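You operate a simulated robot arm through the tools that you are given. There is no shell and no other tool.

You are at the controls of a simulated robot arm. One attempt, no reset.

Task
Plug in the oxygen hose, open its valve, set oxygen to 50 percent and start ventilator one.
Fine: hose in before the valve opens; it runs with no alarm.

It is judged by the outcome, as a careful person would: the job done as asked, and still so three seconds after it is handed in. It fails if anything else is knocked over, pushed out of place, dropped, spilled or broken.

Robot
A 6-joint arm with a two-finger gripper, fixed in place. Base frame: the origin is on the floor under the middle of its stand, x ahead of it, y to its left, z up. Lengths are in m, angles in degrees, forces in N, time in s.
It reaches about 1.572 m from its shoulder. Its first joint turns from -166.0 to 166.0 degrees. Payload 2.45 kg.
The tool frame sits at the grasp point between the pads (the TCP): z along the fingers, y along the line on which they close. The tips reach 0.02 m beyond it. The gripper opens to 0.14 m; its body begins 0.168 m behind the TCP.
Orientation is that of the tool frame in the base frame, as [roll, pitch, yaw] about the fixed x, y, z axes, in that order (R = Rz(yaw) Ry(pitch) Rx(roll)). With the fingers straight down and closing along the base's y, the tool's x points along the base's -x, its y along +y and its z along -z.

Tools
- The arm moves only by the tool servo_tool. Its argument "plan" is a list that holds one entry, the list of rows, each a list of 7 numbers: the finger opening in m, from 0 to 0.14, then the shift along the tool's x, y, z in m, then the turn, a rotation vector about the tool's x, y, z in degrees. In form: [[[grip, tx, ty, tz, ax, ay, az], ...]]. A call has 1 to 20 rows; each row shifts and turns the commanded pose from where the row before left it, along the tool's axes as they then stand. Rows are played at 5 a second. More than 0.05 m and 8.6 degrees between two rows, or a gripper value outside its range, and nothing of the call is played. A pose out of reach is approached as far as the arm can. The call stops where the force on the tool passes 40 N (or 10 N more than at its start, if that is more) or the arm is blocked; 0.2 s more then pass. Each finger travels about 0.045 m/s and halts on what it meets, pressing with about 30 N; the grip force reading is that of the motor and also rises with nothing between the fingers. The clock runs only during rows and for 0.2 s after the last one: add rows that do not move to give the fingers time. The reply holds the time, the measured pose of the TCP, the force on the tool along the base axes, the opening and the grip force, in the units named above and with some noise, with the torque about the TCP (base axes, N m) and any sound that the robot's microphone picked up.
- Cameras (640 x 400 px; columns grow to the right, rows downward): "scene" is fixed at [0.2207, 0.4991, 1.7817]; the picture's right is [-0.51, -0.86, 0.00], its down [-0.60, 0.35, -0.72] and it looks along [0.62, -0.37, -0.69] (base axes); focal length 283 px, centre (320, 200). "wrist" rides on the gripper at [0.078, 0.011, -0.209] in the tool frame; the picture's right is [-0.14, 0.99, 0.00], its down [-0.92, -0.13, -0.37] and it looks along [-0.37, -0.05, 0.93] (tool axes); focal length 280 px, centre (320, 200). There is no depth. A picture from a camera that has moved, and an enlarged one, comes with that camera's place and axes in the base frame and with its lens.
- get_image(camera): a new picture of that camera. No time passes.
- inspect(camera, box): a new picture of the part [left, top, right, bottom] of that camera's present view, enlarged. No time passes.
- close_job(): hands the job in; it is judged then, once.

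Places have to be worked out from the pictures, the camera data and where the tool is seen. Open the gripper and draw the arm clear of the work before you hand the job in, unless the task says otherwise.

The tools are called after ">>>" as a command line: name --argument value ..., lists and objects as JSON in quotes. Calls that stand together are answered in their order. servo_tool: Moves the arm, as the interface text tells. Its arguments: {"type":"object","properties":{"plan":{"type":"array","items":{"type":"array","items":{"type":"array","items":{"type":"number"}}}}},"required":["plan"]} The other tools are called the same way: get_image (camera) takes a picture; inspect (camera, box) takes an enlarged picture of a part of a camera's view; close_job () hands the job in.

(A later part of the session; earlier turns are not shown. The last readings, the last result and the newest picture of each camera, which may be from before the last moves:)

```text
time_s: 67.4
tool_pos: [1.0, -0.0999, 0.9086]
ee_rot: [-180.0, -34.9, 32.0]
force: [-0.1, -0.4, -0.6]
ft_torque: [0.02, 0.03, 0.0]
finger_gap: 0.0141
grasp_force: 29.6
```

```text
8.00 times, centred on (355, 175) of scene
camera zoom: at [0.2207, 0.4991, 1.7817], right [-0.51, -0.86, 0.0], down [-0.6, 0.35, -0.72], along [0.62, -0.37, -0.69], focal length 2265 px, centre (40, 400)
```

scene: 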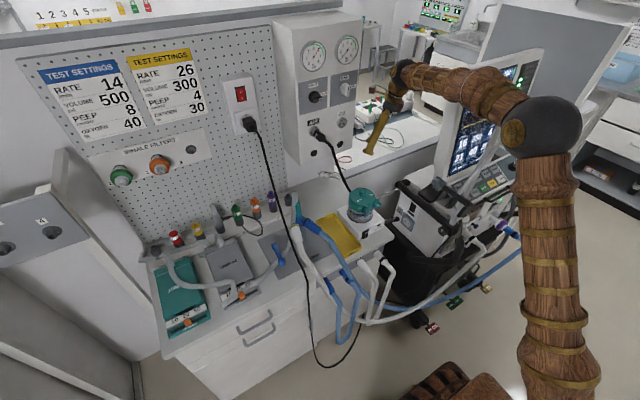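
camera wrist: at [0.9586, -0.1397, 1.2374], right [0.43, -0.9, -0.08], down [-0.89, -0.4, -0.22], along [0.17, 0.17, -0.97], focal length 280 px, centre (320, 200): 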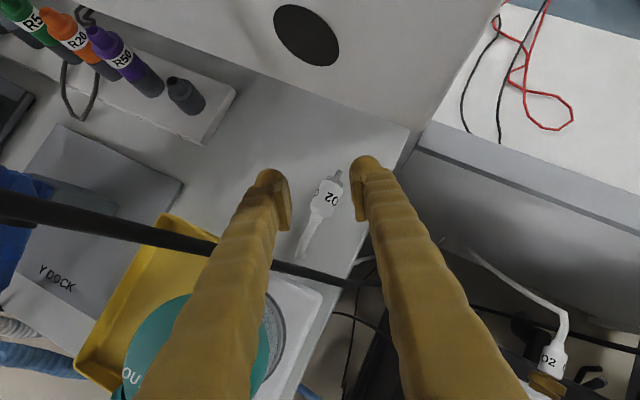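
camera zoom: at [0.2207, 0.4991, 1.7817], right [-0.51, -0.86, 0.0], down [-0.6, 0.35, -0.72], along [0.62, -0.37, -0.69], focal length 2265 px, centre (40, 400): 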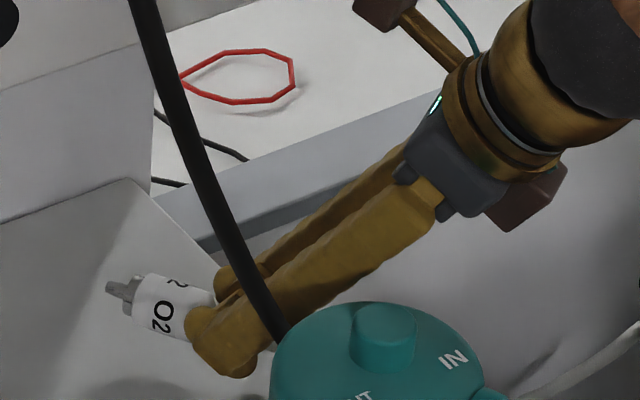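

It stays level, held by the rear collar. I raise it 12 cm (still below the box), then draw back 8 cm so the nose clears the box front.

>>> servo_tool --plan '[[[0.004, 0.0057, 0, -0.0082, 0, 0, 0], [0.004, 0.0086, 0, -0.0123, 0, 0, 0], [0.004, 0.0086, 0, -0.0123, 0, 0, 0], [0.004, 0.0086, 0, -0.0123, 0, 0, 0], [0.004, 0.0086, 0, -0.0123, 0, 0, 0], [0.004, 0.0086, 0, -0.0123, 0, 0, 0], [0.004, 0.0086, 0, -0.0123, 0, 0, 0], [0.004, 0.0086, 0, -0.0123, 0, 0, 0], [0.004, -0.0066, 0, -0.0046, 0, 0, 0], [0.004, -0.0131, 0, -0.0092, 0, 0, 0], [0.004, -0.0131, 0, -0.0092, 0, 0, 0], [0.004, -0.0131, 0, -0.0092, 0, 0, 0], [0.004, -0.0131, 0, -0.0092, 0, 0, 0], [0.004, -0.0066, 0, -0.0046, 0, 0, 0], [0.004, 0, 0, 0, 0, 0, 0]]]'

>>> get_image --camera "wrist"

>>> inspect --camera "scene" --box '[310, 100, 430, 200]'

```text
time_s: 70.6
tool_pos: [0.9318, -0.1437, 1.0234]
ee_rot: [-179.9, -34.9, 32.0]
force: [0.6, -0.8, -0.5]
ft_torque: [0.01, 0.05, 0.0]
finger_gap: 0.0141
grasp_force: 30.1
```

```text
taken
camera wrist: at [0.8906, -0.1827, 1.2395], right [0.43, -0.9, -0.08], down [-0.89, -0.4, -0.22], along [0.17, 0.17, -0.97], focal length 280 px, centre (320, 200)
```

wrist: 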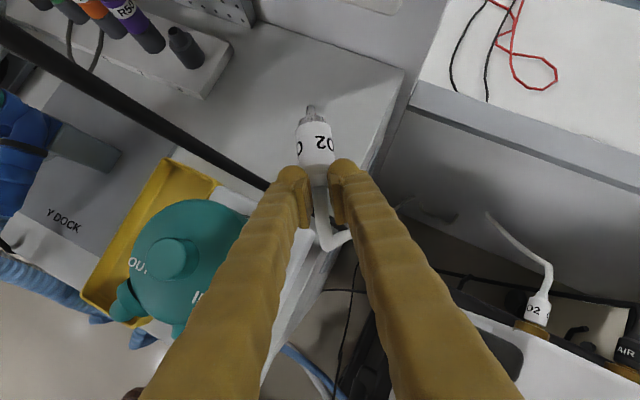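

```text
4.00 times, centred on (370, 150) of scene
camera zoom: at [0.2207, 0.4991, 1.7817], right [-0.51, -0.86, 0.0], down [-0.6, 0.35, -0.72], along [0.62, -0.37, -0.69], focal length 1132 px, centre (120, 400)
```

zoom: 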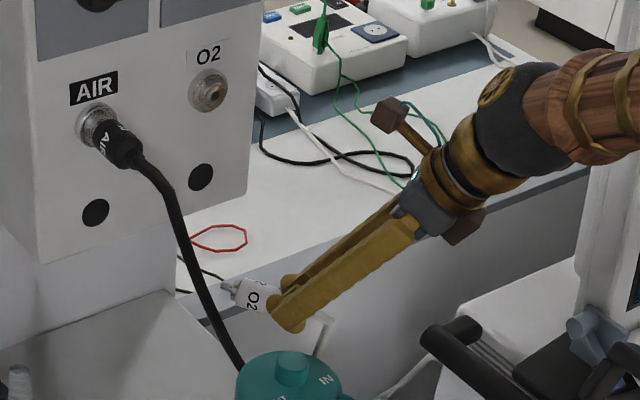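

Held well. I raise it to socket height and a bit above, shift left, and turn the yaw back to 0°, keeping 35° tilt (the plug is level at that tilt).

>>> servo_tool --plan '[[[0.004, 0.0057, 0, -0.0082, 0, 0, 0], [0.004, 0.0114, 0, -0.0164, 0, 0, 0], [0.004, 0.0114, 0, -0.0164, 0, 0, 0], [0.004, 0.0114, 0, -0.0164, 0, 0, 0], [0.004, 0.0114, 0, -0.0164, 0, 0, 0], [0.004, 0.0114, 0, -0.0164, 0, 0, 0], [0.004, 0.0114, 0, -0.0164, 0, 0, 0], [0.004, 0.0114, 0, -0.0164, 0, 0, 0], [0.004, 0.0114, 0, -0.0164, 0, 0, 0], [0.004, 0.0114, 0, -0.0164, 0, 0, 0], [0.004, 0.0114, 0, -0.0164, 0, 0, 0], [0.004, 0.0114, 0, -0.0164, 0, 0, 0], [0.004, 0.001, -0.0208, 0.0007, 0, 0, 0], [0.004, 0.001, -0.0208, 0.0007, 0, 0, 0], [0.004, 0.001, -0.0208, 0.0007, 0, 0, 0], [0.004, 0, 0, 0, -4.58, 0, 6.56], [0.004, 0, 0, 0, -4.58, 0, 6.56], [0.004, 0, 0, 0, -4.58, 0, 6.56], [0.004, 0, 0, 0, -4.58, 0, 6.56], [0.004, 0, 0, 0, 0, 0, 0]]]'

>>> get_image --camera "wrist"

>>> inspect --camera "wrist" --box '[250, 50, 390, 210]'

>>> inspect --camera "scene" --box '[320, 90, 400, 150]'

```text
time_s: 74.8
tool_pos: [0.9021, -0.0884, 1.2535]
ee_rot: [180.0, -34.9, -0.2]
force: [0.1, -1.1, -2.3]
ft_torque: [0.01, 0.06, -0.02]
finger_gap: 0.0137
grasp_force: 30.2
```

```text
taken
camera wrist: at [0.8452, -0.0999, 1.4685], right [-0.11, -0.99, -0.08], down [-0.97, 0.13, -0.23], along [0.23, 0.05, -0.97], focal length 280 px, centre (320, 200)
```

wrist: 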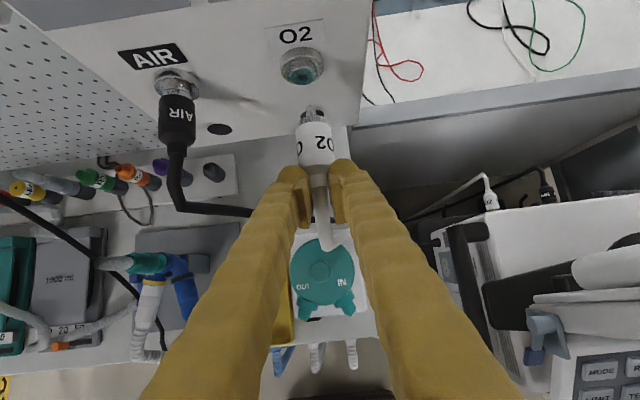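

```text
2.50 times, centred on (320, 130) of wrist
camera zoom: at [0.8452, -0.0999, 1.4685], right [-0.11, -0.99, -0.08], down [-0.97, 0.13, -0.23], along [0.23, 0.05, -0.97], focal length 701 px, centre (320, 375)
```

zoom: 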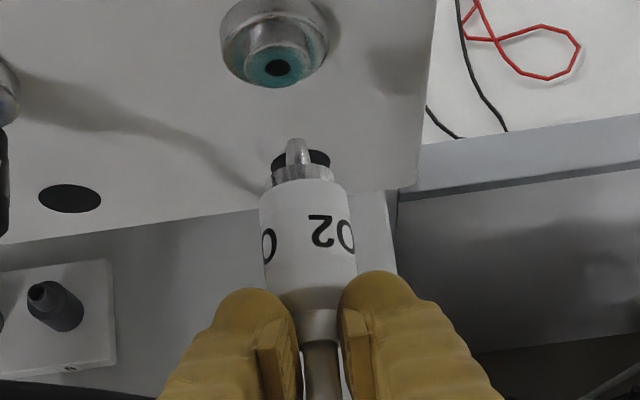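

```text
6.67 times, centred on (360, 120) of scene
camera zoom: at [0.2207, 0.4991, 1.7817], right [-0.51, -0.86, 0.0], down [-0.6, 0.35, -0.72], along [0.62, -0.37, -0.69], focal length 1887 px, centre (53, 733)
```

zoom: 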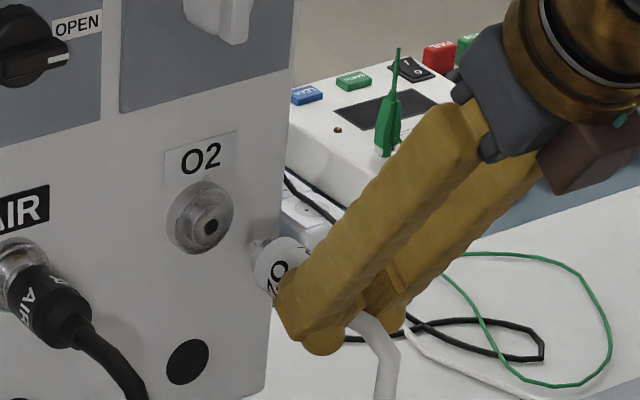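

The plug is level with its nose about 85 mm ahead of the tool point. I bring the nose to about 1 cm before the hole and compare them again.

>>> servo_tool --plan '[[[0.004, 0.0049, -0.0014, 0.0099, 0, 0, 0], [0.004, 0.0049, -0.0014, 0.0099, 0, 0, 0], [0.004, 0.0048, -0.0013, 0.0099, 0, 0, 0], [0.004, 0, 0, 0, 0, 0, 0], [0.004, 0, 0, 0, 0, 0, 0]]]'

>>> inspect --camera "wrist" --box '[270, 50, 370, 130]'

>>> inspect --camera "scene" --box '[325, 105, 375, 145]'

```text
time_s: 76.0
tool_pos: [0.9307, -0.0833, 1.2365]
ee_rot: [179.9, -34.9, 0.1]
force: [0.0, 0.5, -2.2]
ft_torque: [0.0, 0.07, -0.02]
finger_gap: 0.0135
grasp_force: 30.5
```

```text
5.00 times, centred on (320, 90) of wrist
camera zoom: at [0.8747, -0.0954, 1.4529], right [-0.11, -0.99, -0.08], down [-0.97, 0.13, -0.22], along [0.23, 0.05, -0.97], focal length 1402 px, centre (320, 750)
```

zoom: 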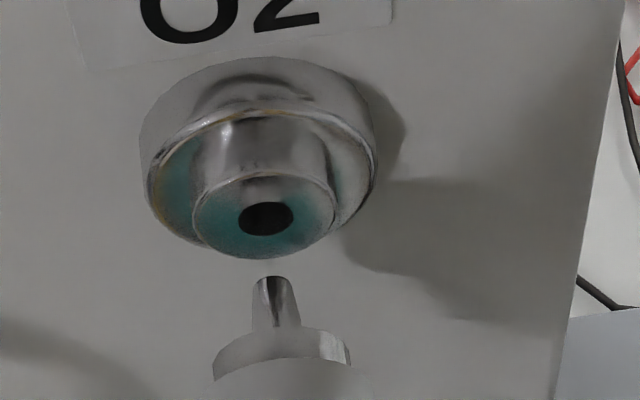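

```text
10.00 times, centred on (350, 125) of scene
camera zoom: at [0.2207, 0.4991, 1.7817], right [-0.51, -0.86, 0.0], down [-0.6, 0.35, -0.72], along [0.62, -0.37, -0.69], focal length 2831 px, centre (20, 950)
```

zoom: 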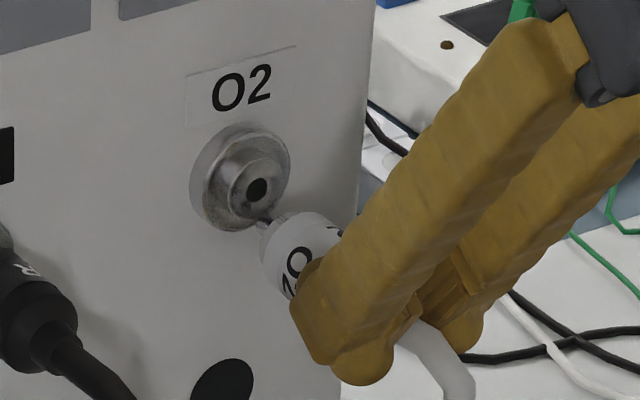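

Comparing both cameras, the nose tip is really at about (1.021, -0.085, 1.217), about 1 cm below the hole — that also explains the earlier failure (the nose had slipped under the boss). I check this with a stronger zoom.

>>> inspect --camera "scene" --box '[334, 112, 360, 134]'

>>> inspect --camera "wrist" --box '[290, 70, 340, 120]'

```text
16.00 times, centred on (347, 123) of scene
camera zoom: at [0.2207, 0.4991, 1.7817], right [-0.51, -0.86, 0.0], down [-0.6, 0.35, -0.72], along [0.62, -0.37, -0.69], focal length 4529 px, centre (-112, 1432)
```

zoom: 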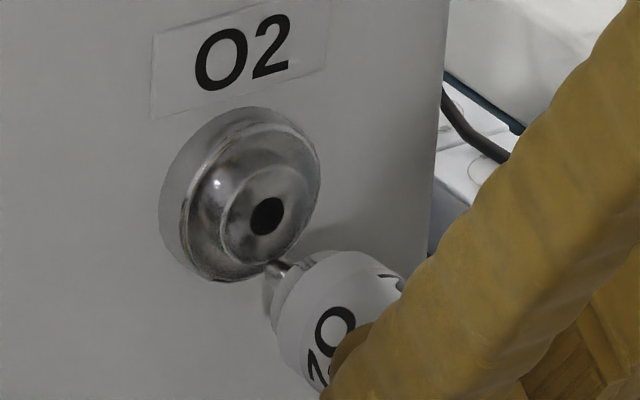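

```text
8.00 times, centred on (315, 95) of wrist
camera zoom: at [0.8747, -0.0954, 1.4529], right [-0.11, -0.99, -0.08], down [-0.97, 0.13, -0.22], along [0.23, 0.05, -0.97], focal length 2243 px, centre (360, 1040)
```

zoom: 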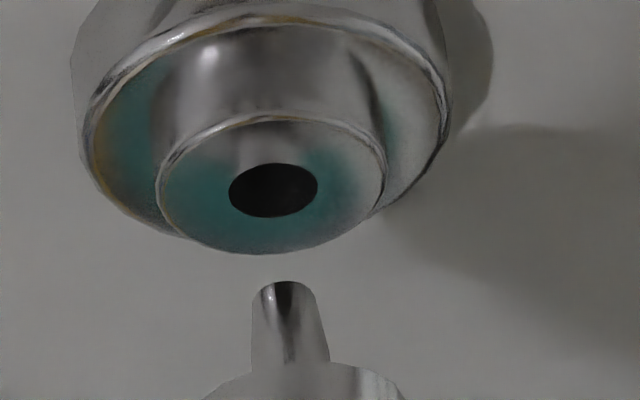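

Confirmed: the nose is about 13 mm too low and already near the boss plane. I back off 15 mm and rise 13.5 mm, then compare again.

>>> servo_tool --plan '[[[0.004, -0.0062, 0, -0.0043, 0, 0, 0], [0.004, -0.0022, 0, -0.0098, 0, 0, 0], [0.004, 0.0038, 0.0009, -0.0056, 0, 0, 0], [0.004, 0, 0, 0, 0, 0, 0], [0.004, 0, 0, 0, 0, 0, 0]]]'

>>> inspect --camera "scene" --box '[334, 112, 360, 134]'

>>> inspect --camera "wrist" --box '[290, 70, 340, 120]'

```text
time_s: 77.2
tool_pos: [0.9149, -0.0858, 1.2499]
ee_rot: [180.0, -34.9, 0.0]
force: [0.0, 0.3, -1.2]
ft_torque: [-0.03, 0.05, 0.02]
finger_gap: 0.0141
grasp_force: 30.5
```

```text
16.00 times, centred on (347, 123) of scene
camera zoom: at [0.2207, 0.4991, 1.7817], right [-0.51, -0.86, 0.0], down [-0.6, 0.35, -0.72], along [0.62, -0.37, -0.69], focal length 4529 px, centre (-112, 1432)
```

zoom: 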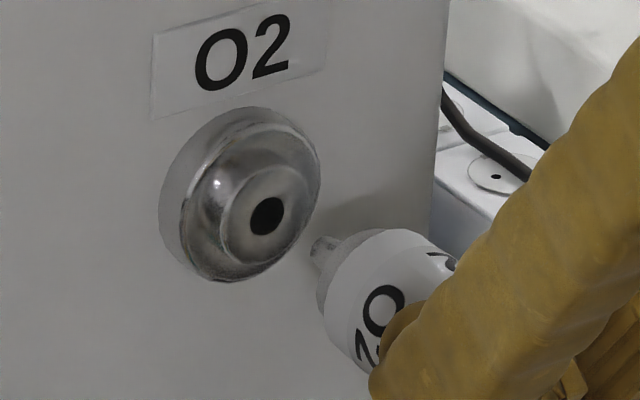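

```text
8.00 times, centred on (315, 95) of wrist
camera zoom: at [0.859, -0.0969, 1.4658], right [-0.11, -0.99, -0.08], down [-0.97, 0.13, -0.22], along [0.23, 0.05, -0.97], focal length 2243 px, centre (360, 1040)
```

zoom: 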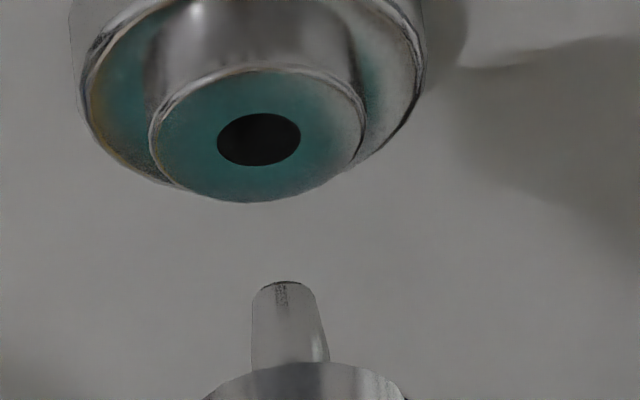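

Now nose and hole agree within about 1 mm in both cameras. I correct 0.7 mm in y and move 17 mm forward, to just before entry, for a last look.

>>> servo_tool --plan '[[[0.004, 0.0041, -0.0007, 0.0029, 0, 0, 0], [0.004, 0.0049, 0, 0.0034, 0, 0, 0], [0.004, 0.0049, 0, 0.0034, 0, 0, 0], [0.004, 0, 0, 0, 0, 0, 0]]]'

>>> inspect --camera "scene" --box '[334, 112, 360, 134]'

>>> inspect --camera "wrist" --box '[290, 70, 340, 120]'

```text
time_s: 78.2
tool_pos: [0.9308, -0.0852, 1.2499]
ee_rot: [179.9, -34.8, 0.0]
force: [0.7, -0.2, -1.1]
ft_torque: [0.01, 0.05, 0.01]
finger_gap: 0.0136
grasp_force: 30.0
```

```text
16.00 times, centred on (347, 123) of scene
camera zoom: at [0.2207, 0.4991, 1.7817], right [-0.51, -0.86, 0.0], down [-0.6, 0.35, -0.72], along [0.62, -0.37, -0.69], focal length 4529 px, centre (-112, 1432)
```

zoom: 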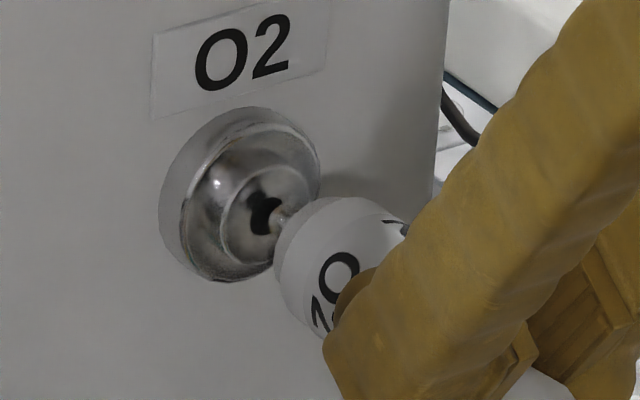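

```text
8.00 times, centred on (315, 95) of wrist
camera zoom: at [0.8758, -0.0961, 1.4663], right [-0.11, -0.99, -0.08], down [-0.97, 0.13, -0.22], along [0.23, 0.05, -0.97], focal length 2243 px, centre (360, 1040)
```

zoom: 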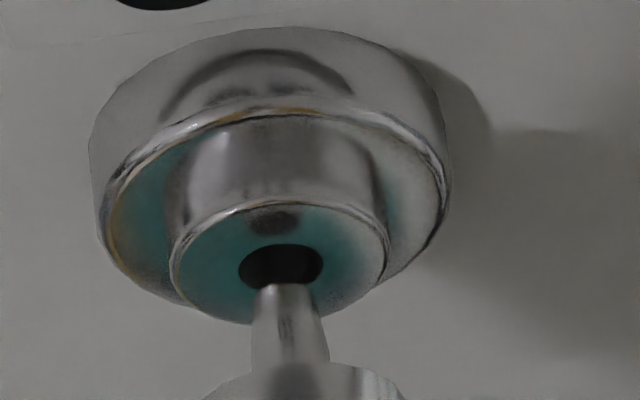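

The nose is right at the mouth of the hole in both views. I push on in 4 mm steps.

>>> servo_tool --plan '[[[0.004, 0.0033, 0, 0.0023, 0, 0, 0], [0.004, 0.0033, 0, 0.0023, 0, 0, 0], [0.004, 0.0033, 0, 0.0023, 0, 0, 0], [0.004, 0, 0, 0, 0, 0, 0]]]'

>>> inspect --camera "scene" --box '[334, 112, 360, 134]'

>>> inspect --camera "wrist" --box '[285, 70, 345, 130]'

```text
time_s: 79.2
tool_pos: [0.9444, -0.0846, 1.2512]
ee_rot: [179.9, -34.9, 0.0]
force: [0.8, -0.1, -1.0]
ft_torque: [0.05, 0.05, 0.0]
finger_gap: 0.014
grasp_force: 30.2
```

```text
16.00 times, centred on (347, 123) of scene
camera zoom: at [0.2207, 0.4991, 1.7817], right [-0.51, -0.86, 0.0], down [-0.6, 0.35, -0.72], along [0.62, -0.37, -0.69], focal length 4529 px, centre (-112, 1432)
```

zoom: 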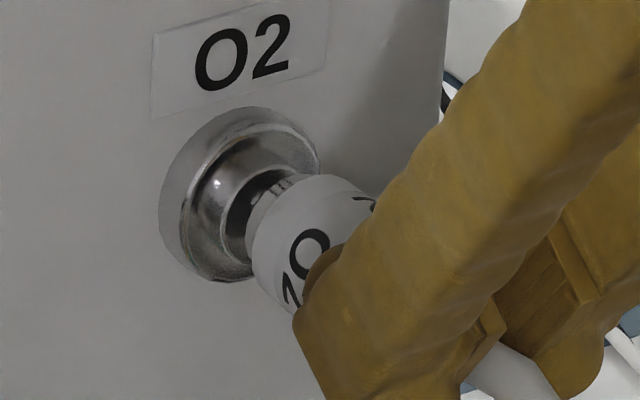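

```text
6.67 times, centred on (315, 100) of wrist
camera zoom: at [0.888, -0.0963, 1.4664], right [-0.11, -0.99, -0.08], down [-0.97, 0.13, -0.23], along [0.23, 0.05, -0.97], focal length 1869 px, centre (353, 867)
```

zoom: 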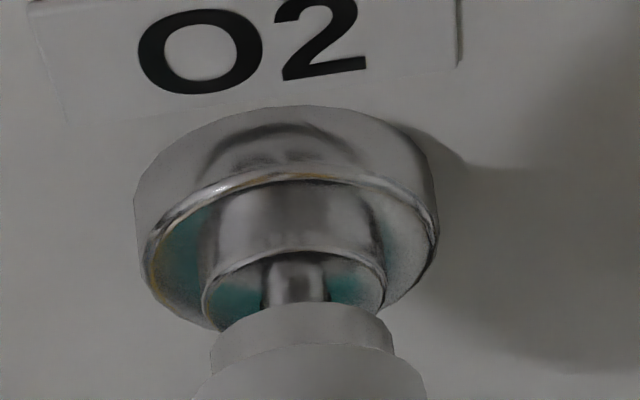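

The nose is truly inside the hole now, the collar a few mm from the boss, with no side load. I push the rest of the way.

>>> servo_tool --plan '[[[0.004, 0.0025, 0, 0.0017, 0, 0, 0], [0.004, 0.0025, 0, 0.0017, 0, 0, 0], [0.004, 0.0016, 0, 0.0011, 0, 0, 0], [0.004, 0, 0, 0, 0, 0, 0]]]'

>>> inspect --camera "scene" --box '[334, 112, 360, 134]'

>>> inspect --camera "wrist" --box '[285, 80, 345, 140]'

```text
time_s: 80.2
tool_pos: [0.9534, -0.0837, 1.2505]
ee_rot: [179.9, -34.9, -0.1]
force: [-0.7, -0.2, -1.0]
ft_torque: [0.03, 0.06, 0.02]
finger_gap: 0.0138
grasp_force: 30.1
```

```text
16.00 times, centred on (347, 123) of scene
camera zoom: at [0.2207, 0.4991, 1.7817], right [-0.51, -0.86, 0.0], down [-0.6, 0.35, -0.72], along [0.62, -0.37, -0.69], focal length 4529 px, centre (-112, 1432)
```

zoom: 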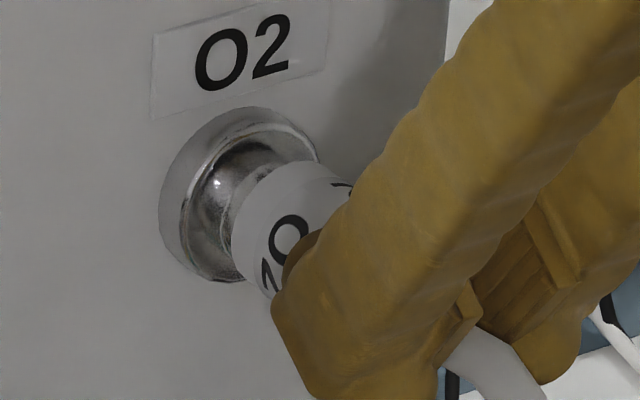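

```text
6.67 times, centred on (315, 110) of wrist
camera zoom: at [0.8963, -0.096, 1.4662], right [-0.11, -0.99, -0.08], down [-0.97, 0.13, -0.22], along [0.23, 0.05, -0.97], focal length 1869 px, centre (353, 800)
```

zoom: 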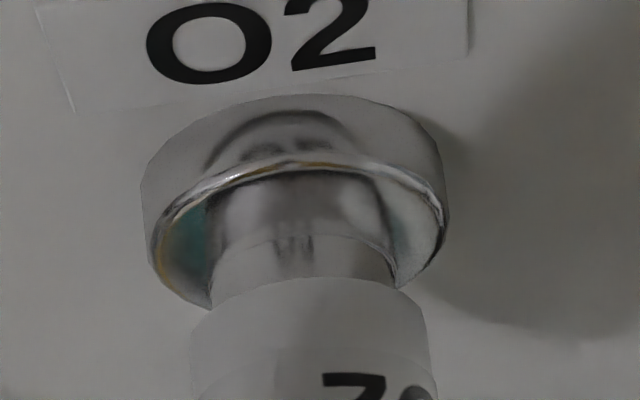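

The collar now meets the boss just as on the AIR socket. I press further in 1 mm steps to seat it.

>>> servo_tool --plan '[[[0.004, 0.0008, 0, 0.0006, 0, 0, 0], [0.004, 0.0008, 0, 0.0006, 0, 0, 0], [0.004, 0.0008, 0, 0.0006, 0, 0, 0], [0.004, 0, 0, 0, 0, 0, 0]]]'

>>> inspect --camera "wrist" --box '[285, 80, 345, 140]'

```text
time_s: 81.0
tool_pos: [0.9524, -0.0847, 1.2495]
ee_rot: [179.9, -34.8, 0.1]
force: [-6.9, -0.5, 0.4]
ft_torque: [0.0, -0.66, -0.05]
finger_gap: 0.0141
grasp_force: 30.2
stopped in row 3: the force on the tool passed its limit at 43 N (the readings are from after the stop); the commanded pose is now the measured one
```

```text
6.67 times, centred on (315, 110) of wrist
camera zoom: at [0.8979, -0.0963, 1.4649], right [-0.11, -0.99, -0.08], down [-0.97, 0.13, -0.22], along [0.23, 0.05, -0.97], focal length 1869 px, centre (353, 800)
```

zoom: 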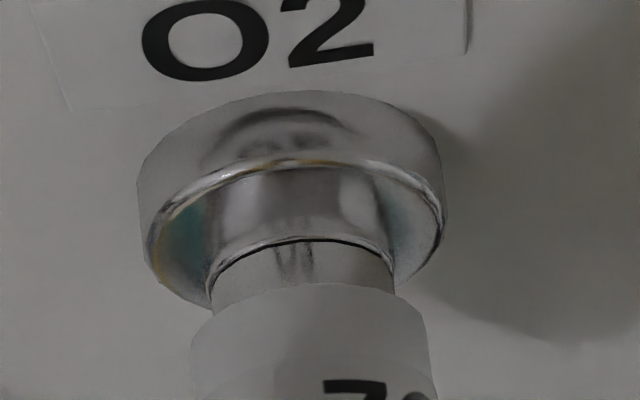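

The push reached 43 N against a hard stop, so it is fully home. Before letting go I test it with a gentle 2 mm pull.

>>> servo_tool --plan '[[[0.004, -0.0008, 0, -0.0006, 0, 0, 0], [0.004, -0.0008, 0, -0.0006, 0, 0, 0], [0.004, 0, 0, 0, 0, 0, 0]]]'

>>> inspect --camera "wrist" --box '[285, 80, 345, 140]'

```text
time_s: 81.8
tool_pos: [0.9515, -0.0855, 1.2485]
ee_rot: [180.0, -34.7, 0.0]
force: [0.2, 0.3, -2.1]
ft_torque: [0.03, 0.09, 0.01]
finger_gap: 0.0135
grasp_force: 29.8
```

```text
6.67 times, centred on (315, 110) of wrist
camera zoom: at [0.8965, -0.0966, 1.465], right [-0.11, -0.99, -0.08], down [-0.97, 0.13, -0.22], along [0.23, 0.05, -0.97], focal length 1869 px, centre (353, 800)
```

zoom: 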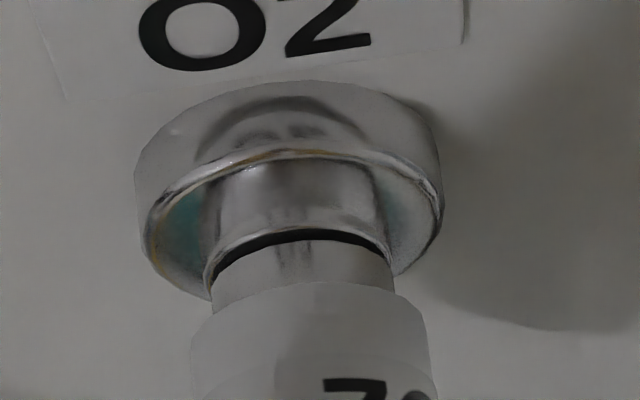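

It slides freely, with no latch, but the nose now sits 16 mm deep in the bore (earlier it was merely under the boss). I push it home again with a light load and then open the fingers slowly.

>>> servo_tool --plan '[[[0.004, 0.0008, 0, 0.0006, 0, 0, 0], [0.004, 0.0008, 0, 0.0006, 0, 0, 0], [0.004, 0.0002, 0, 0.0001, 0, 0, 0], [0.004, 0, 0, 0, 0, 0, 0]]]'

>>> inspect --camera "wrist" --box '[285, 80, 345, 140]'

```text
time_s: 82.8
tool_pos: [0.9528, -0.0848, 1.249]
ee_rot: [-180.0, -34.6, 0.0]
force: [-30.7, 1.4, -0.3]
ft_torque: [-0.01, -0.05, -0.02]
finger_gap: 0.0132
grasp_force: 30.3
```

```text
6.67 times, centred on (315, 110) of wrist
camera zoom: at [0.898, -0.0964, 1.465], right [-0.11, -0.99, -0.08], down [-0.97, 0.13, -0.22], along [0.23, 0.05, -0.97], focal length 1869 px, centre (353, 800)
```

zoom: 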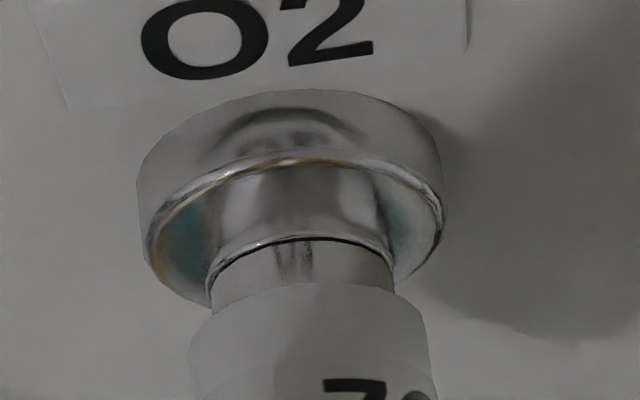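

It is home against the hard stop (30 N), seam closed like AIR's. I relax the push by 1 mm and open the fingers slowly.

>>> servo_tool --plan '[[[0.004, -0.0008, 0, -0.0006, 0, 0, 0], [0.014, 0, 0, 0, 0, 0, 0], [0.018, 0, 0, 0, 0, 0, 0], [0.024, 0, 0, 0, 0, 0, 0], [0.03, 0, 0, 0, 0, 0, 0]]]'

>>> inspect --camera "wrist" --box '[265, 80, 365, 180]'

>>> inspect --camera "scene" --box '[330, 105, 380, 145]'

```text
time_s: 84.0
tool_pos: [0.9529, -0.0835, 1.2497]
ee_rot: [-180.0, -34.8, 0.1]
force: [0.1, 0.5, -0.5]
ft_torque: [0.0, -0.01, 0.0]
finger_gap: 0.03
grasp_force: 0.0
```

```text
4.00 times, centred on (315, 130) of wrist
camera zoom: at [0.8975, -0.0965, 1.4651], right [-0.11, -0.99, -0.08], down [-0.97, 0.13, -0.22], along [0.23, 0.05, -0.97], focal length 1122 px, centre (340, 480)
```

zoom: 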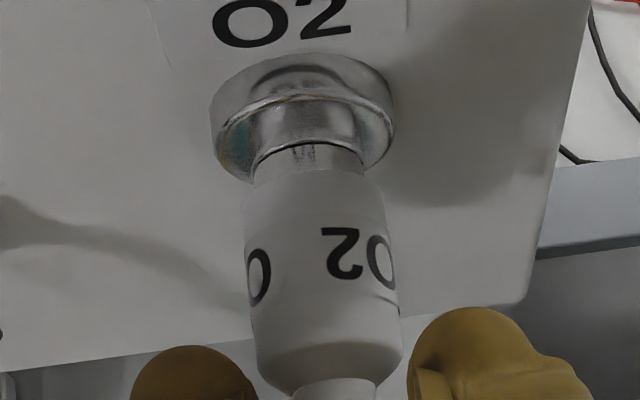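

```text
10.00 times, centred on (355, 125) of scene
camera zoom: at [0.2207, 0.4991, 1.7817], right [-0.51, -0.86, 0.0], down [-0.6, 0.35, -0.72], along [0.62, -0.37, -0.69], focal length 2831 px, centre (-30, 950)
```

zoom: 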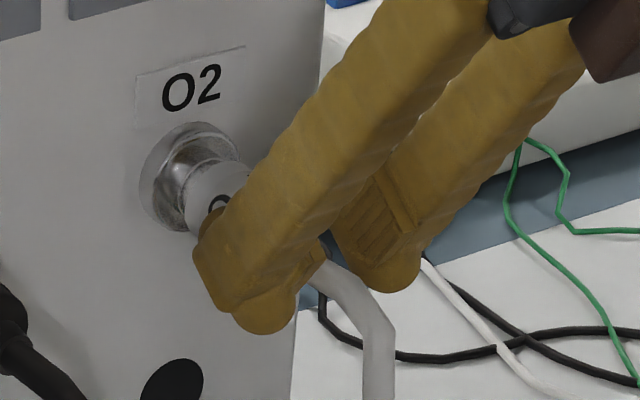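

It stays in the socket with the fingers open. I open a bit more and wait a second to be sure.

>>> servo_tool --plan '[[[0.045, 0, 0, 0, 0, 0, 0], [0.06, 0, 0, 0, 0, 0, 0], [0.06, 0, 0, 0, 0, 0, 0], [0.06, 0, 0, 0, 0, 0, 0], [0.06, 0, 0, 0, 0, 0, 0], [0.06, 0, 0, 0, 0, 0, 0], [0.06, 0, 0, 0, 0, 0, 0]]]'

>>> inspect --camera "wrist" --box '[265, 80, 365, 180]'

>>> inspect --camera "scene" --box '[330, 105, 380, 145]'

```text
time_s: 85.5
tool_pos: [0.9532, -0.0842, 1.2482]
ee_rot: [-180.0, -34.6, 0.0]
force: [0.2, 0.4, 0.6]
ft_torque: [0.0, 0.0, 0.02]
finger_gap: 0.0602
grasp_force: 0.1
```

```text
4.00 times, centred on (315, 130) of wrist
camera zoom: at [0.8975, -0.0965, 1.4651], right [-0.11, -0.99, -0.08], down [-0.97, 0.13, -0.22], along [0.23, 0.05, -0.97], focal length 1122 px, centre (340, 480)
```

zoom: 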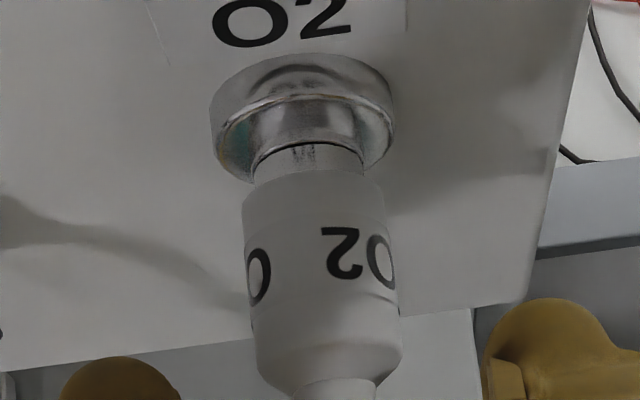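

```text
10.00 times, centred on (355, 125) of scene
camera zoom: at [0.2207, 0.4991, 1.7817], right [-0.51, -0.86, 0.0], down [-0.6, 0.35, -0.72], along [0.62, -0.37, -0.69], focal length 2831 px, centre (-30, 950)
```

zoom: 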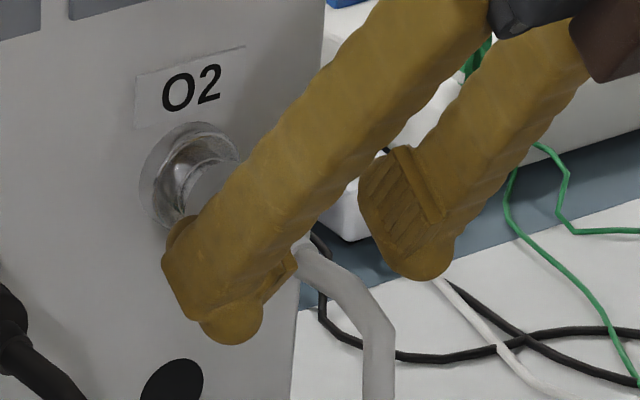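

The O2 hose is plugged in and stays. Now the valve: I back straight out along -x, rise, and look at the lever from closer.

>>> servo_tool --plan '[[[0.06, -0.0164, 0, -0.0114, 0, 0, 0], [0.06, -0.0271, 0, -0.0188, 0, 0, 0], [0.06, -0.0271, 0, -0.0188, 0, 0, 0], [0.06, -0.0271, 0, -0.0188, 0, 0, 0], [0.06, 0.0171, 0, -0.0247, 0, 0, 0], [0.06, 0.0171, 0, -0.0247, 0, 0, 0], [0.06, 0.0171, 0, -0.0247, 0, 0, 0], [0.06, 0, 0, 0, 0, 8, 0], [0.06, 0, 0, 0, 0, 8, 0], [0.06, 0, 0, 0, 0, 8, 0], [0.06, 0, 0, 0, 0, 8, 0], [0.06, 0, 0, 0, 0, 0, 0]]]'

>>> get_image --camera "wrist"

>>> get_image --camera "scene"

>>> inspect --camera "wrist" --box '[230, 0, 410, 150]'

```text
time_s: 88.2
tool_pos: [0.8348, -0.0824, 1.3393]
ee_rot: [-179.6, -64.4, 0.2]
force: [0.5, 0.2, 1.0]
ft_torque: [0.05, 0.02, 0.01]
finger_gap: 0.0601
grasp_force: 0.0
```

```text
taken
camera wrist: at [0.6796, -0.0953, 1.5002], right [-0.05, -0.99, -0.13], down [-0.73, 0.12, -0.67], along [0.68, 0.06, -0.73], focal length 280 px, centre (320, 200)
```

wrist: 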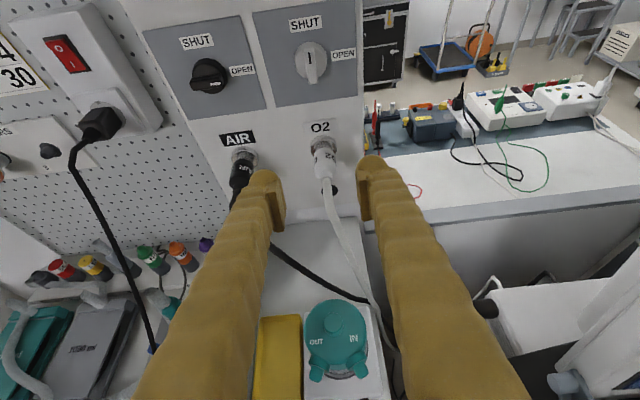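

```text
taken
```

scene: 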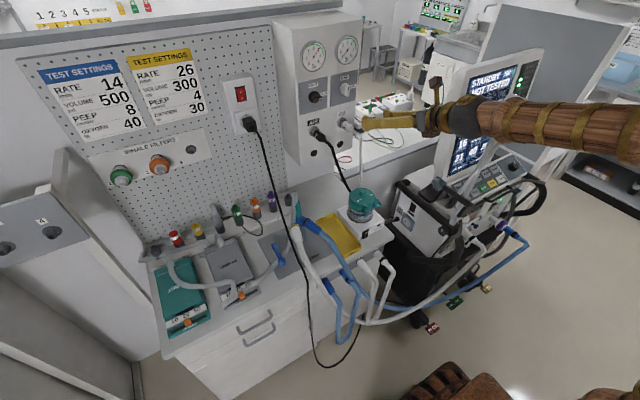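

```text
2.67 times, centred on (320, 75) of wrist
camera zoom: at [0.6796, -0.0953, 1.5002], right [-0.05, -0.99, -0.13], down [-0.73, 0.12, -0.67], along [0.68, 0.06, -0.73], focal length 748 px, centre (320, 533)
```

zoom: 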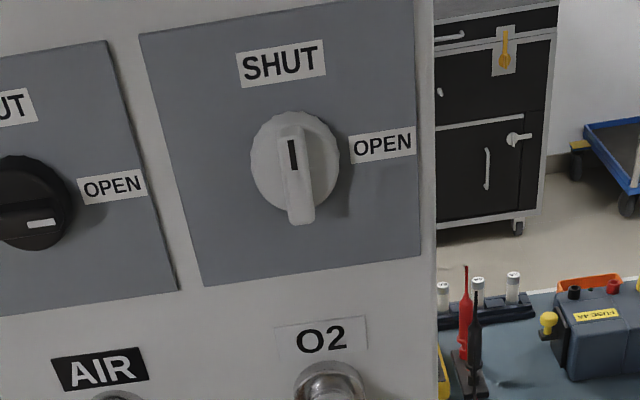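

The lever points up to SHUT; its centre is about (1.02, -0.089, 1.364) and OPEN is 90° clockwise. I bring the tool to horizontal and check the pose.

>>> servo_tool --plan '[[[0.06, 0, 0, 0, 0, 8, 0], [0.06, 0, 0, 0, 0, 8, 0], [0.06, 0, 0, 0, 0, 7.3, 0], [0.06, 0, 0, 0, 0, 0, 0], [0.06, 0, 0, 0, 0, 0, 0]]]'

>>> inspect --camera "scene" --box '[380, 40, 640, 200]'

```text
time_s: 89.3
tool_pos: [0.8334, -0.064, 1.3337]
ee_rot: [-172.4, -79.0, -4.4]
force: [0.2, -0.4, 0.9]
ft_torque: [0.01, -0.01, 0.03]
finger_gap: 0.0603
grasp_force: 0.1
out of reach, approached as far as the arm can: row 1, 2
```

```text
2.46 times, centred on (510, 120) of scene
camera zoom: at [0.2207, 0.4991, 1.7817], right [-0.51, -0.86, 0.0], down [-0.6, 0.35, -0.72], along [0.62, -0.37, -0.69], focal length 697 px, centre (-148, 397)
```

zoom: 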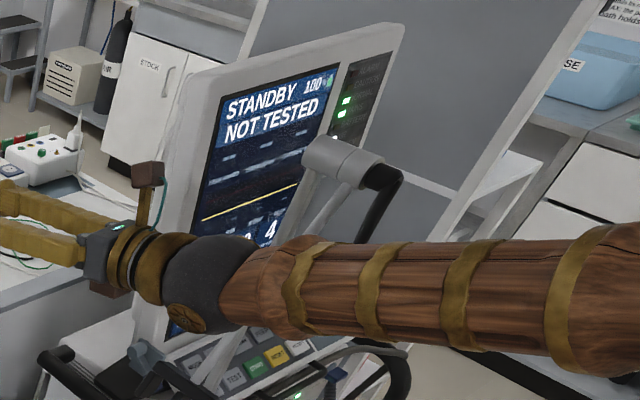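

The forearm and tool are nearly in line there (a wrist singularity), so it drifted. I let it settle to see whether it converges.

>>> servo_tool --plan '[[[0.06, 0, 0, 0, 0, 0, 0], [0.06, 0, 0, 0, 0, 0, 0], [0.06, 0, 0, 0, 0, 0, 0]]]'

```text
time_s: 90.2
tool_pos: [0.8327, -0.065, 1.3339]
ee_rot: [-172.3, -78.9, -4.3]
force: [0.2, 0.5, 1.2]
ft_torque: [-0.01, -0.01, 0.04]
finger_gap: 0.0605
grasp_force: 0.0
```

It holds a skewed pose, so gripping with a flat tool isn't practical here. I'll turn the lever by pushing its upper end sideways with closed fingers from a 45° tool pose instead; first I tilt back out of the singular region and close the fingers.

>>> servo_tool --plan '[[[0.04, 0, 0, 0, 0, -8, 0], [0.02, 0, 0, 0, 0, -8, 0], [0.0, 0, 0, 0, 0, -8, 0], [0.0, 0, 0, 0, 0, -8, 0], [0.0, 0, 0, 0, 0, 0, 0], [0.0, 0, 0, 0, 0, 0, 0]]]'

>>> get_image --camera "scene"

```text
time_s: 91.5
tool_pos: [0.8343, -0.0545, 1.3347]
ee_rot: [-176.4, -54.0, 2.2]
force: [-0.1, 0.4, 0.4]
ft_torque: [0.02, -0.02, 0.0]
finger_gap: 0.0
grasp_force: 29.2
out of reach, approached as far as the arm can: row 2, 3
```

```text
taken
```

scene: 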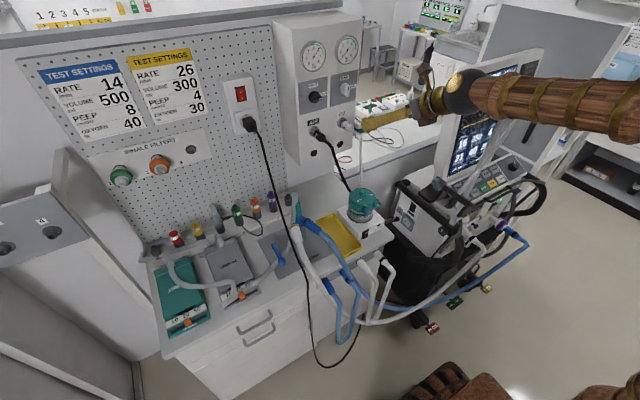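

Out of the singular zone: pitch -54 with small residual roll and yaw. I correct to a clean 45° pose.

>>> servo_tool --plan '[[[0.0, 0, 0, 0, -2.7, -4.5, 0.65], [0.0, 0, 0, 0, -2.7, -4.5, 0.65], [0.0, 0, 0, 0, 0, 0, 0]]]'

```text
time_s: 92.3
tool_pos: [0.8347, -0.0555, 1.3351]
ee_rot: [179.4, -45.0, 0.5]
force: [-0.1, -0.1, -0.6]
ft_torque: [0.01, -0.03, -0.02]
finger_gap: 0.0
grasp_force: 29.1
```

Clean pose. I move up in front of the valve, left of the lever, and look at it closely.

>>> servo_tool --plan '[[[0.0, 0.03, -0.0026, 0.0106, 0, 0, 0], [0.0, 0.03, -0.0026, 0.0106, 0, 0, 0], [0.0, 0.03, -0.0026, 0.0106, 0, 0, 0], [0.0, 0.03, -0.0026, 0.0106, 0, 0, 0], [0.0, 0, 0, 0, 0, 0, 0]]]'

>>> get_image --camera "wrist"

>>> inspect --camera "scene" --box '[315, 70, 375, 115]'

```text
time_s: 93.5
tool_pos: [0.9494, -0.0488, 1.3896]
ee_rot: [179.8, -45.1, 0.9]
force: [0.1, 0.2, 0.6]
ft_torque: [0.02, 0.0, 0.02]
finger_gap: 0.0
grasp_force: 29.6
out of reach, approached as far as the arm can: row 4
```

```text
taken
camera wrist: at [0.8554, -0.0608, 1.5924], right [-0.09, -0.99, -0.1], down [-0.91, 0.12, -0.39], along [0.4, 0.05, -0.92], focal length 280 px, centre (320, 200)
```

wrist: 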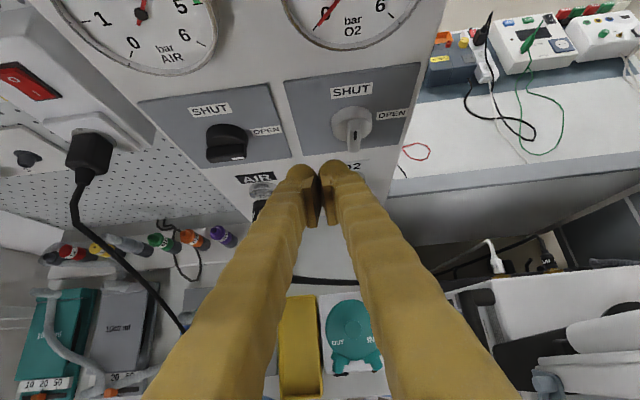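

```text
8.89 times, centred on (345, 92) of scene
camera zoom: at [0.2207, 0.4991, 1.7817], right [-0.51, -0.86, 0.0], down [-0.6, 0.35, -0.72], along [0.62, -0.37, -0.69], focal length 2516 px, centre (98, 1156)
```

zoom: 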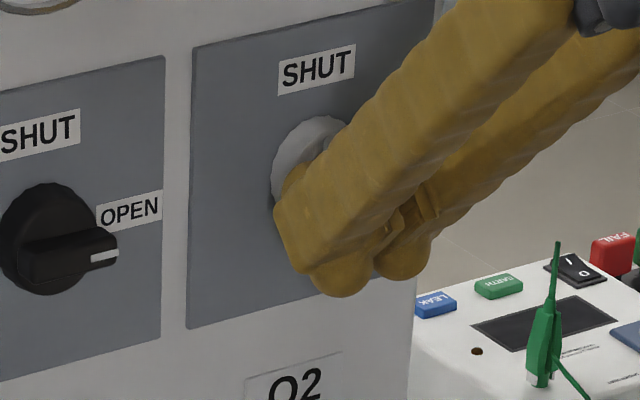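

I enlarge the lever from here to fix the pivot relative to the fingertips.

>>> inspect --camera "wrist" --box '[290, 70, 410, 190]'

```text
3.33 times, centred on (350, 130) of wrist
camera zoom: at [0.8554, -0.0608, 1.5924], right [-0.09, -0.99, -0.1], down [-0.91, 0.12, -0.39], along [0.4, 0.05, -0.92], focal length 935 px, centre (220, 433)
```

zoom: 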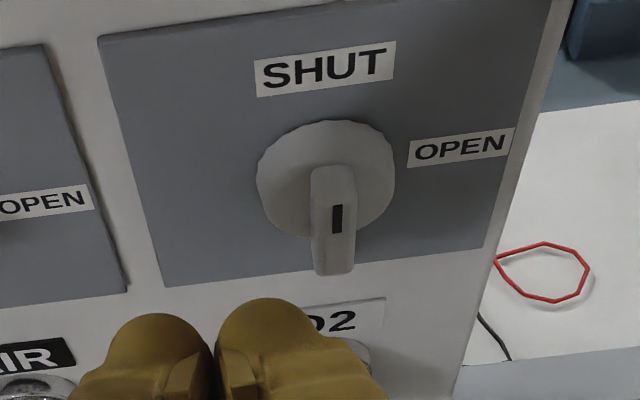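

Lever front face is at x≈1.0115, pivot at about (y -0.085, z 1.365), half-length 19 mm, half-thickness 6 mm. I bring the closed fingertips beside its upper half, on the left.

>>> servo_tool --plan '[[[0.0, 0.0135, -0.001, 0.0127, 0, 0, 0], [0.0, 0.0135, -0.001, 0.0127, 0, 0, 0], [0.0, 0.0136, -0.001, 0.0126, 0, 0, 0], [0.0, 0, 0, 0, 0, 0, 0], [0.0, 0, 0, 0, 0, 0, 0]]]'

>>> inspect --camera "wrist" --box '[270, 100, 390, 220]'

>>> inspect --camera "scene" --box '[320, 70, 370, 110]'

```text
time_s: 94.8
tool_pos: [1.0032, -0.0538, 1.3909]
ee_rot: [179.7, -45.0, 0.8]
force: [0.5, 1.8, 0.5]
ft_torque: [-0.03, -0.03, 0.03]
finger_gap: 0.0
grasp_force: 29.5
out of reach, approached as far as the arm can: row 1, 2
```

```text
3.33 times, centred on (330, 160) of wrist
camera zoom: at [0.9099, -0.0667, 1.5926], right [-0.09, -0.99, -0.09], down [-0.91, 0.12, -0.39], along [0.4, 0.05, -0.92], focal length 935 px, centre (287, 333)
```

zoom: 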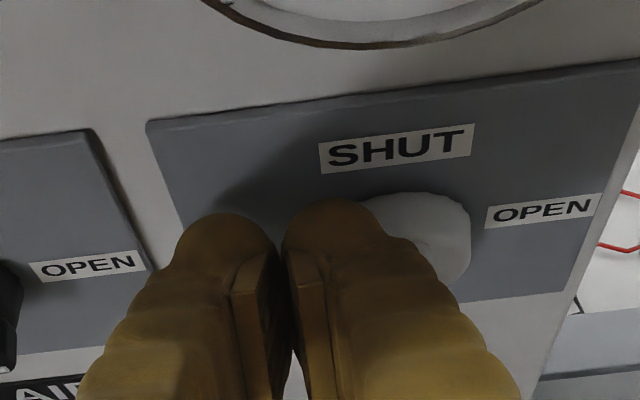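

```text
10.00 times, centred on (345, 90) of scene
camera zoom: at [0.2207, 0.4991, 1.7817], right [-0.51, -0.86, 0.0], down [-0.6, 0.35, -0.72], along [0.62, -0.37, -0.69], focal length 2831 px, centre (70, 1300)
```

zoom: 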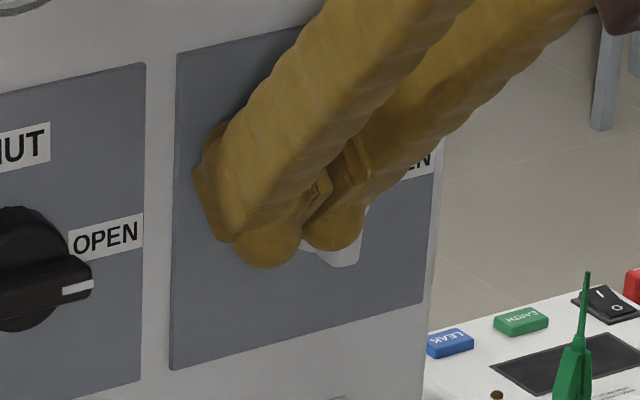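

The fingertips are beside the lever's top with a light touch (1.8 N). I push to the right (-y) in small steps, watching the force and the lever.

>>> servo_tool --plan '[[[0.0, 0, 0.005, 0, 0, 0, 0], [0.0, 0, 0.005, 0, 0, 0, 0], [0.0, 0, 0, 0, 0, 0, 0]]]'

>>> inspect --camera "scene" --box '[320, 70, 370, 110]'

>>> inspect --camera "wrist" --box '[270, 100, 390, 220]'

```text
time_s: 95.5
tool_pos: [1.0027, -0.0618, 1.3923]
ee_rot: [179.6, -45.1, 0.5]
force: [-15.4, 21.6, 14.5]
ft_torque: [0.12, -0.16, -0.28]
finger_gap: 0.0002
grasp_force: 29.3
```

```text
10.00 times, centred on (345, 90) of scene
camera zoom: at [0.2207, 0.4991, 1.7817], right [-0.51, -0.86, 0.0], down [-0.6, 0.35, -0.72], along [0.62, -0.37, -0.69], focal length 2831 px, centre (70, 1300)
```

zoom: 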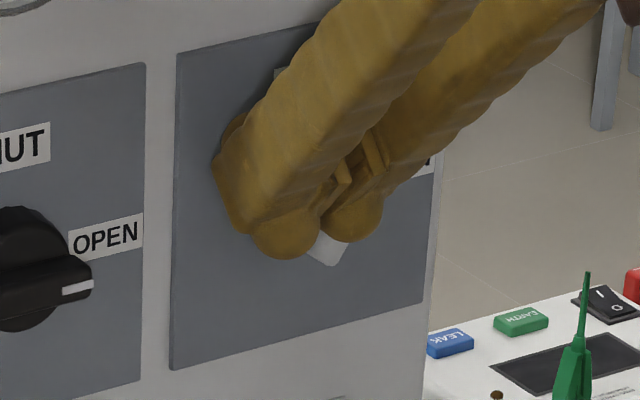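

```text
3.33 times, centred on (330, 160) of wrist
camera zoom: at [0.9098, -0.0732, 1.594], right [-0.09, -0.99, -0.09], down [-0.91, 0.12, -0.39], along [0.4, 0.05, -0.92], focal length 935 px, centre (287, 333)
```

zoom: 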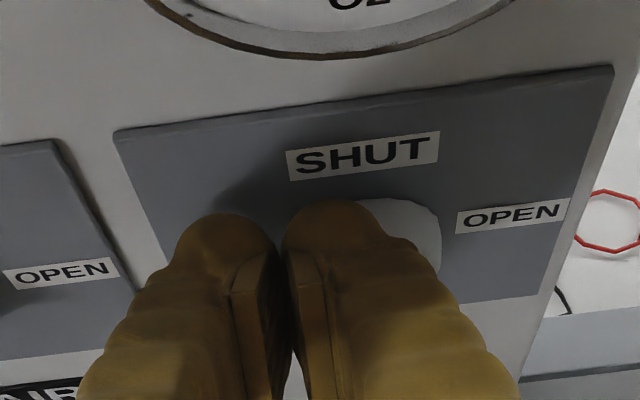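

The lever is turning (its lower end has moved left) with about 30 N total load. I continue in smaller steps, easing back 1 mm in x and following the arc upward slightly.

>>> servo_tool --plan '[[[0.0, 0, 0.003, -0.0014, 0, 0, 0], [0.0, 0, 0.004, -0.0014, 0, 0, 0], [0.0, 0, 0, 0, 0, 0, 0]]]'

>>> inspect --camera "scene" --box '[320, 70, 370, 110]'

```text
time_s: 96.2
tool_pos: [1.0023, -0.0669, 1.3919]
ee_rot: [179.7, -45.1, 0.4]
force: [-6.6, 6.0, 2.8]
ft_torque: [0.08, 0.06, -0.11]
finger_gap: 0.0
grasp_force: 29.3
stopped in row 3: the force on the tool passed its limit at 43 N (the readings are from after the stop); the commanded pose is now the measured one
```

```text
10.00 times, centred on (345, 90) of scene
camera zoom: at [0.2207, 0.4991, 1.7817], right [-0.51, -0.86, 0.0], down [-0.6, 0.35, -0.72], along [0.62, -0.37, -0.69], focal length 2831 px, centre (70, 1300)
```

zoom: 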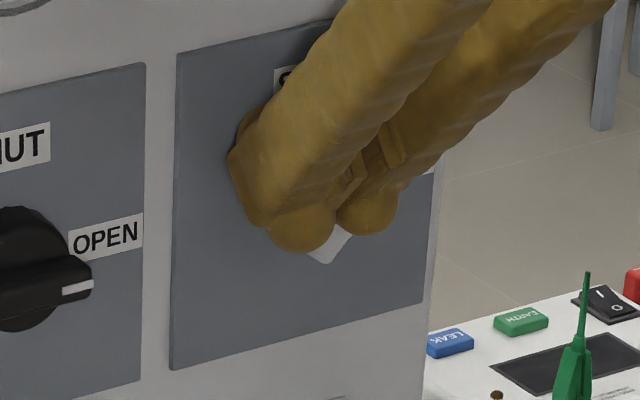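

About 30° turned so far; it stopped at the 43 N limit because I was pushing too near the pivot and only on the lever's front edge. I back off 3 mm, go 5 mm deeper and 3.5 mm higher to push near the lever's tip, and continue.

>>> servo_tool --plan '[[[0.0, 0, -0.003, 0, 0, 0, 0], [0.0, 0.006, 0, 0.0011, 0, 0, 0], [0.0, 0.0005, 0.0031, -0.0005, 0, 0, 0], [0.0, 0.0006, 0.0031, -0.0006, 0, 0, 0], [0.0, 0, 0, 0, 0, 0, 0]]]'

>>> inspect --camera "scene" --box '[320, 70, 370, 110]'

>>> inspect --camera "wrist" --box '[270, 100, 390, 220]'

```text
time_s: 97.4
tool_pos: [1.0074, -0.0698, 1.3988]
ee_rot: [179.7, -45.0, 0.4]
force: [-4.5, 8.1, 12.2]
ft_torque: [0.07, -0.09, -0.17]
finger_gap: 0.0
grasp_force: 29.9
```

```text
10.00 times, centred on (345, 90) of scene
camera zoom: at [0.2207, 0.4991, 1.7817], right [-0.51, -0.86, 0.0], down [-0.6, 0.35, -0.72], along [0.62, -0.37, -0.69], focal length 2831 px, centre (70, 1300)
```

zoom: 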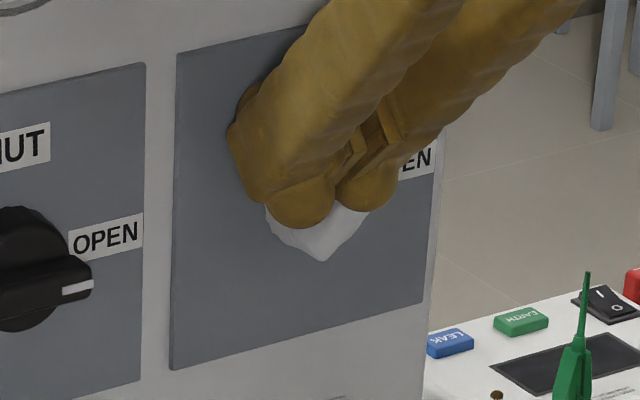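

```text
3.33 times, centred on (330, 160) of wrist
camera zoom: at [0.9139, -0.0815, 1.6013], right [-0.09, -0.99, -0.09], down [-0.91, 0.12, -0.39], along [0.4, 0.05, -0.91], focal length 935 px, centre (287, 333)
```

zoom: 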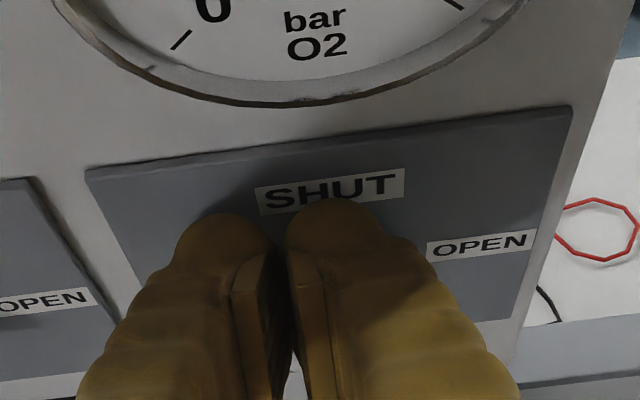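

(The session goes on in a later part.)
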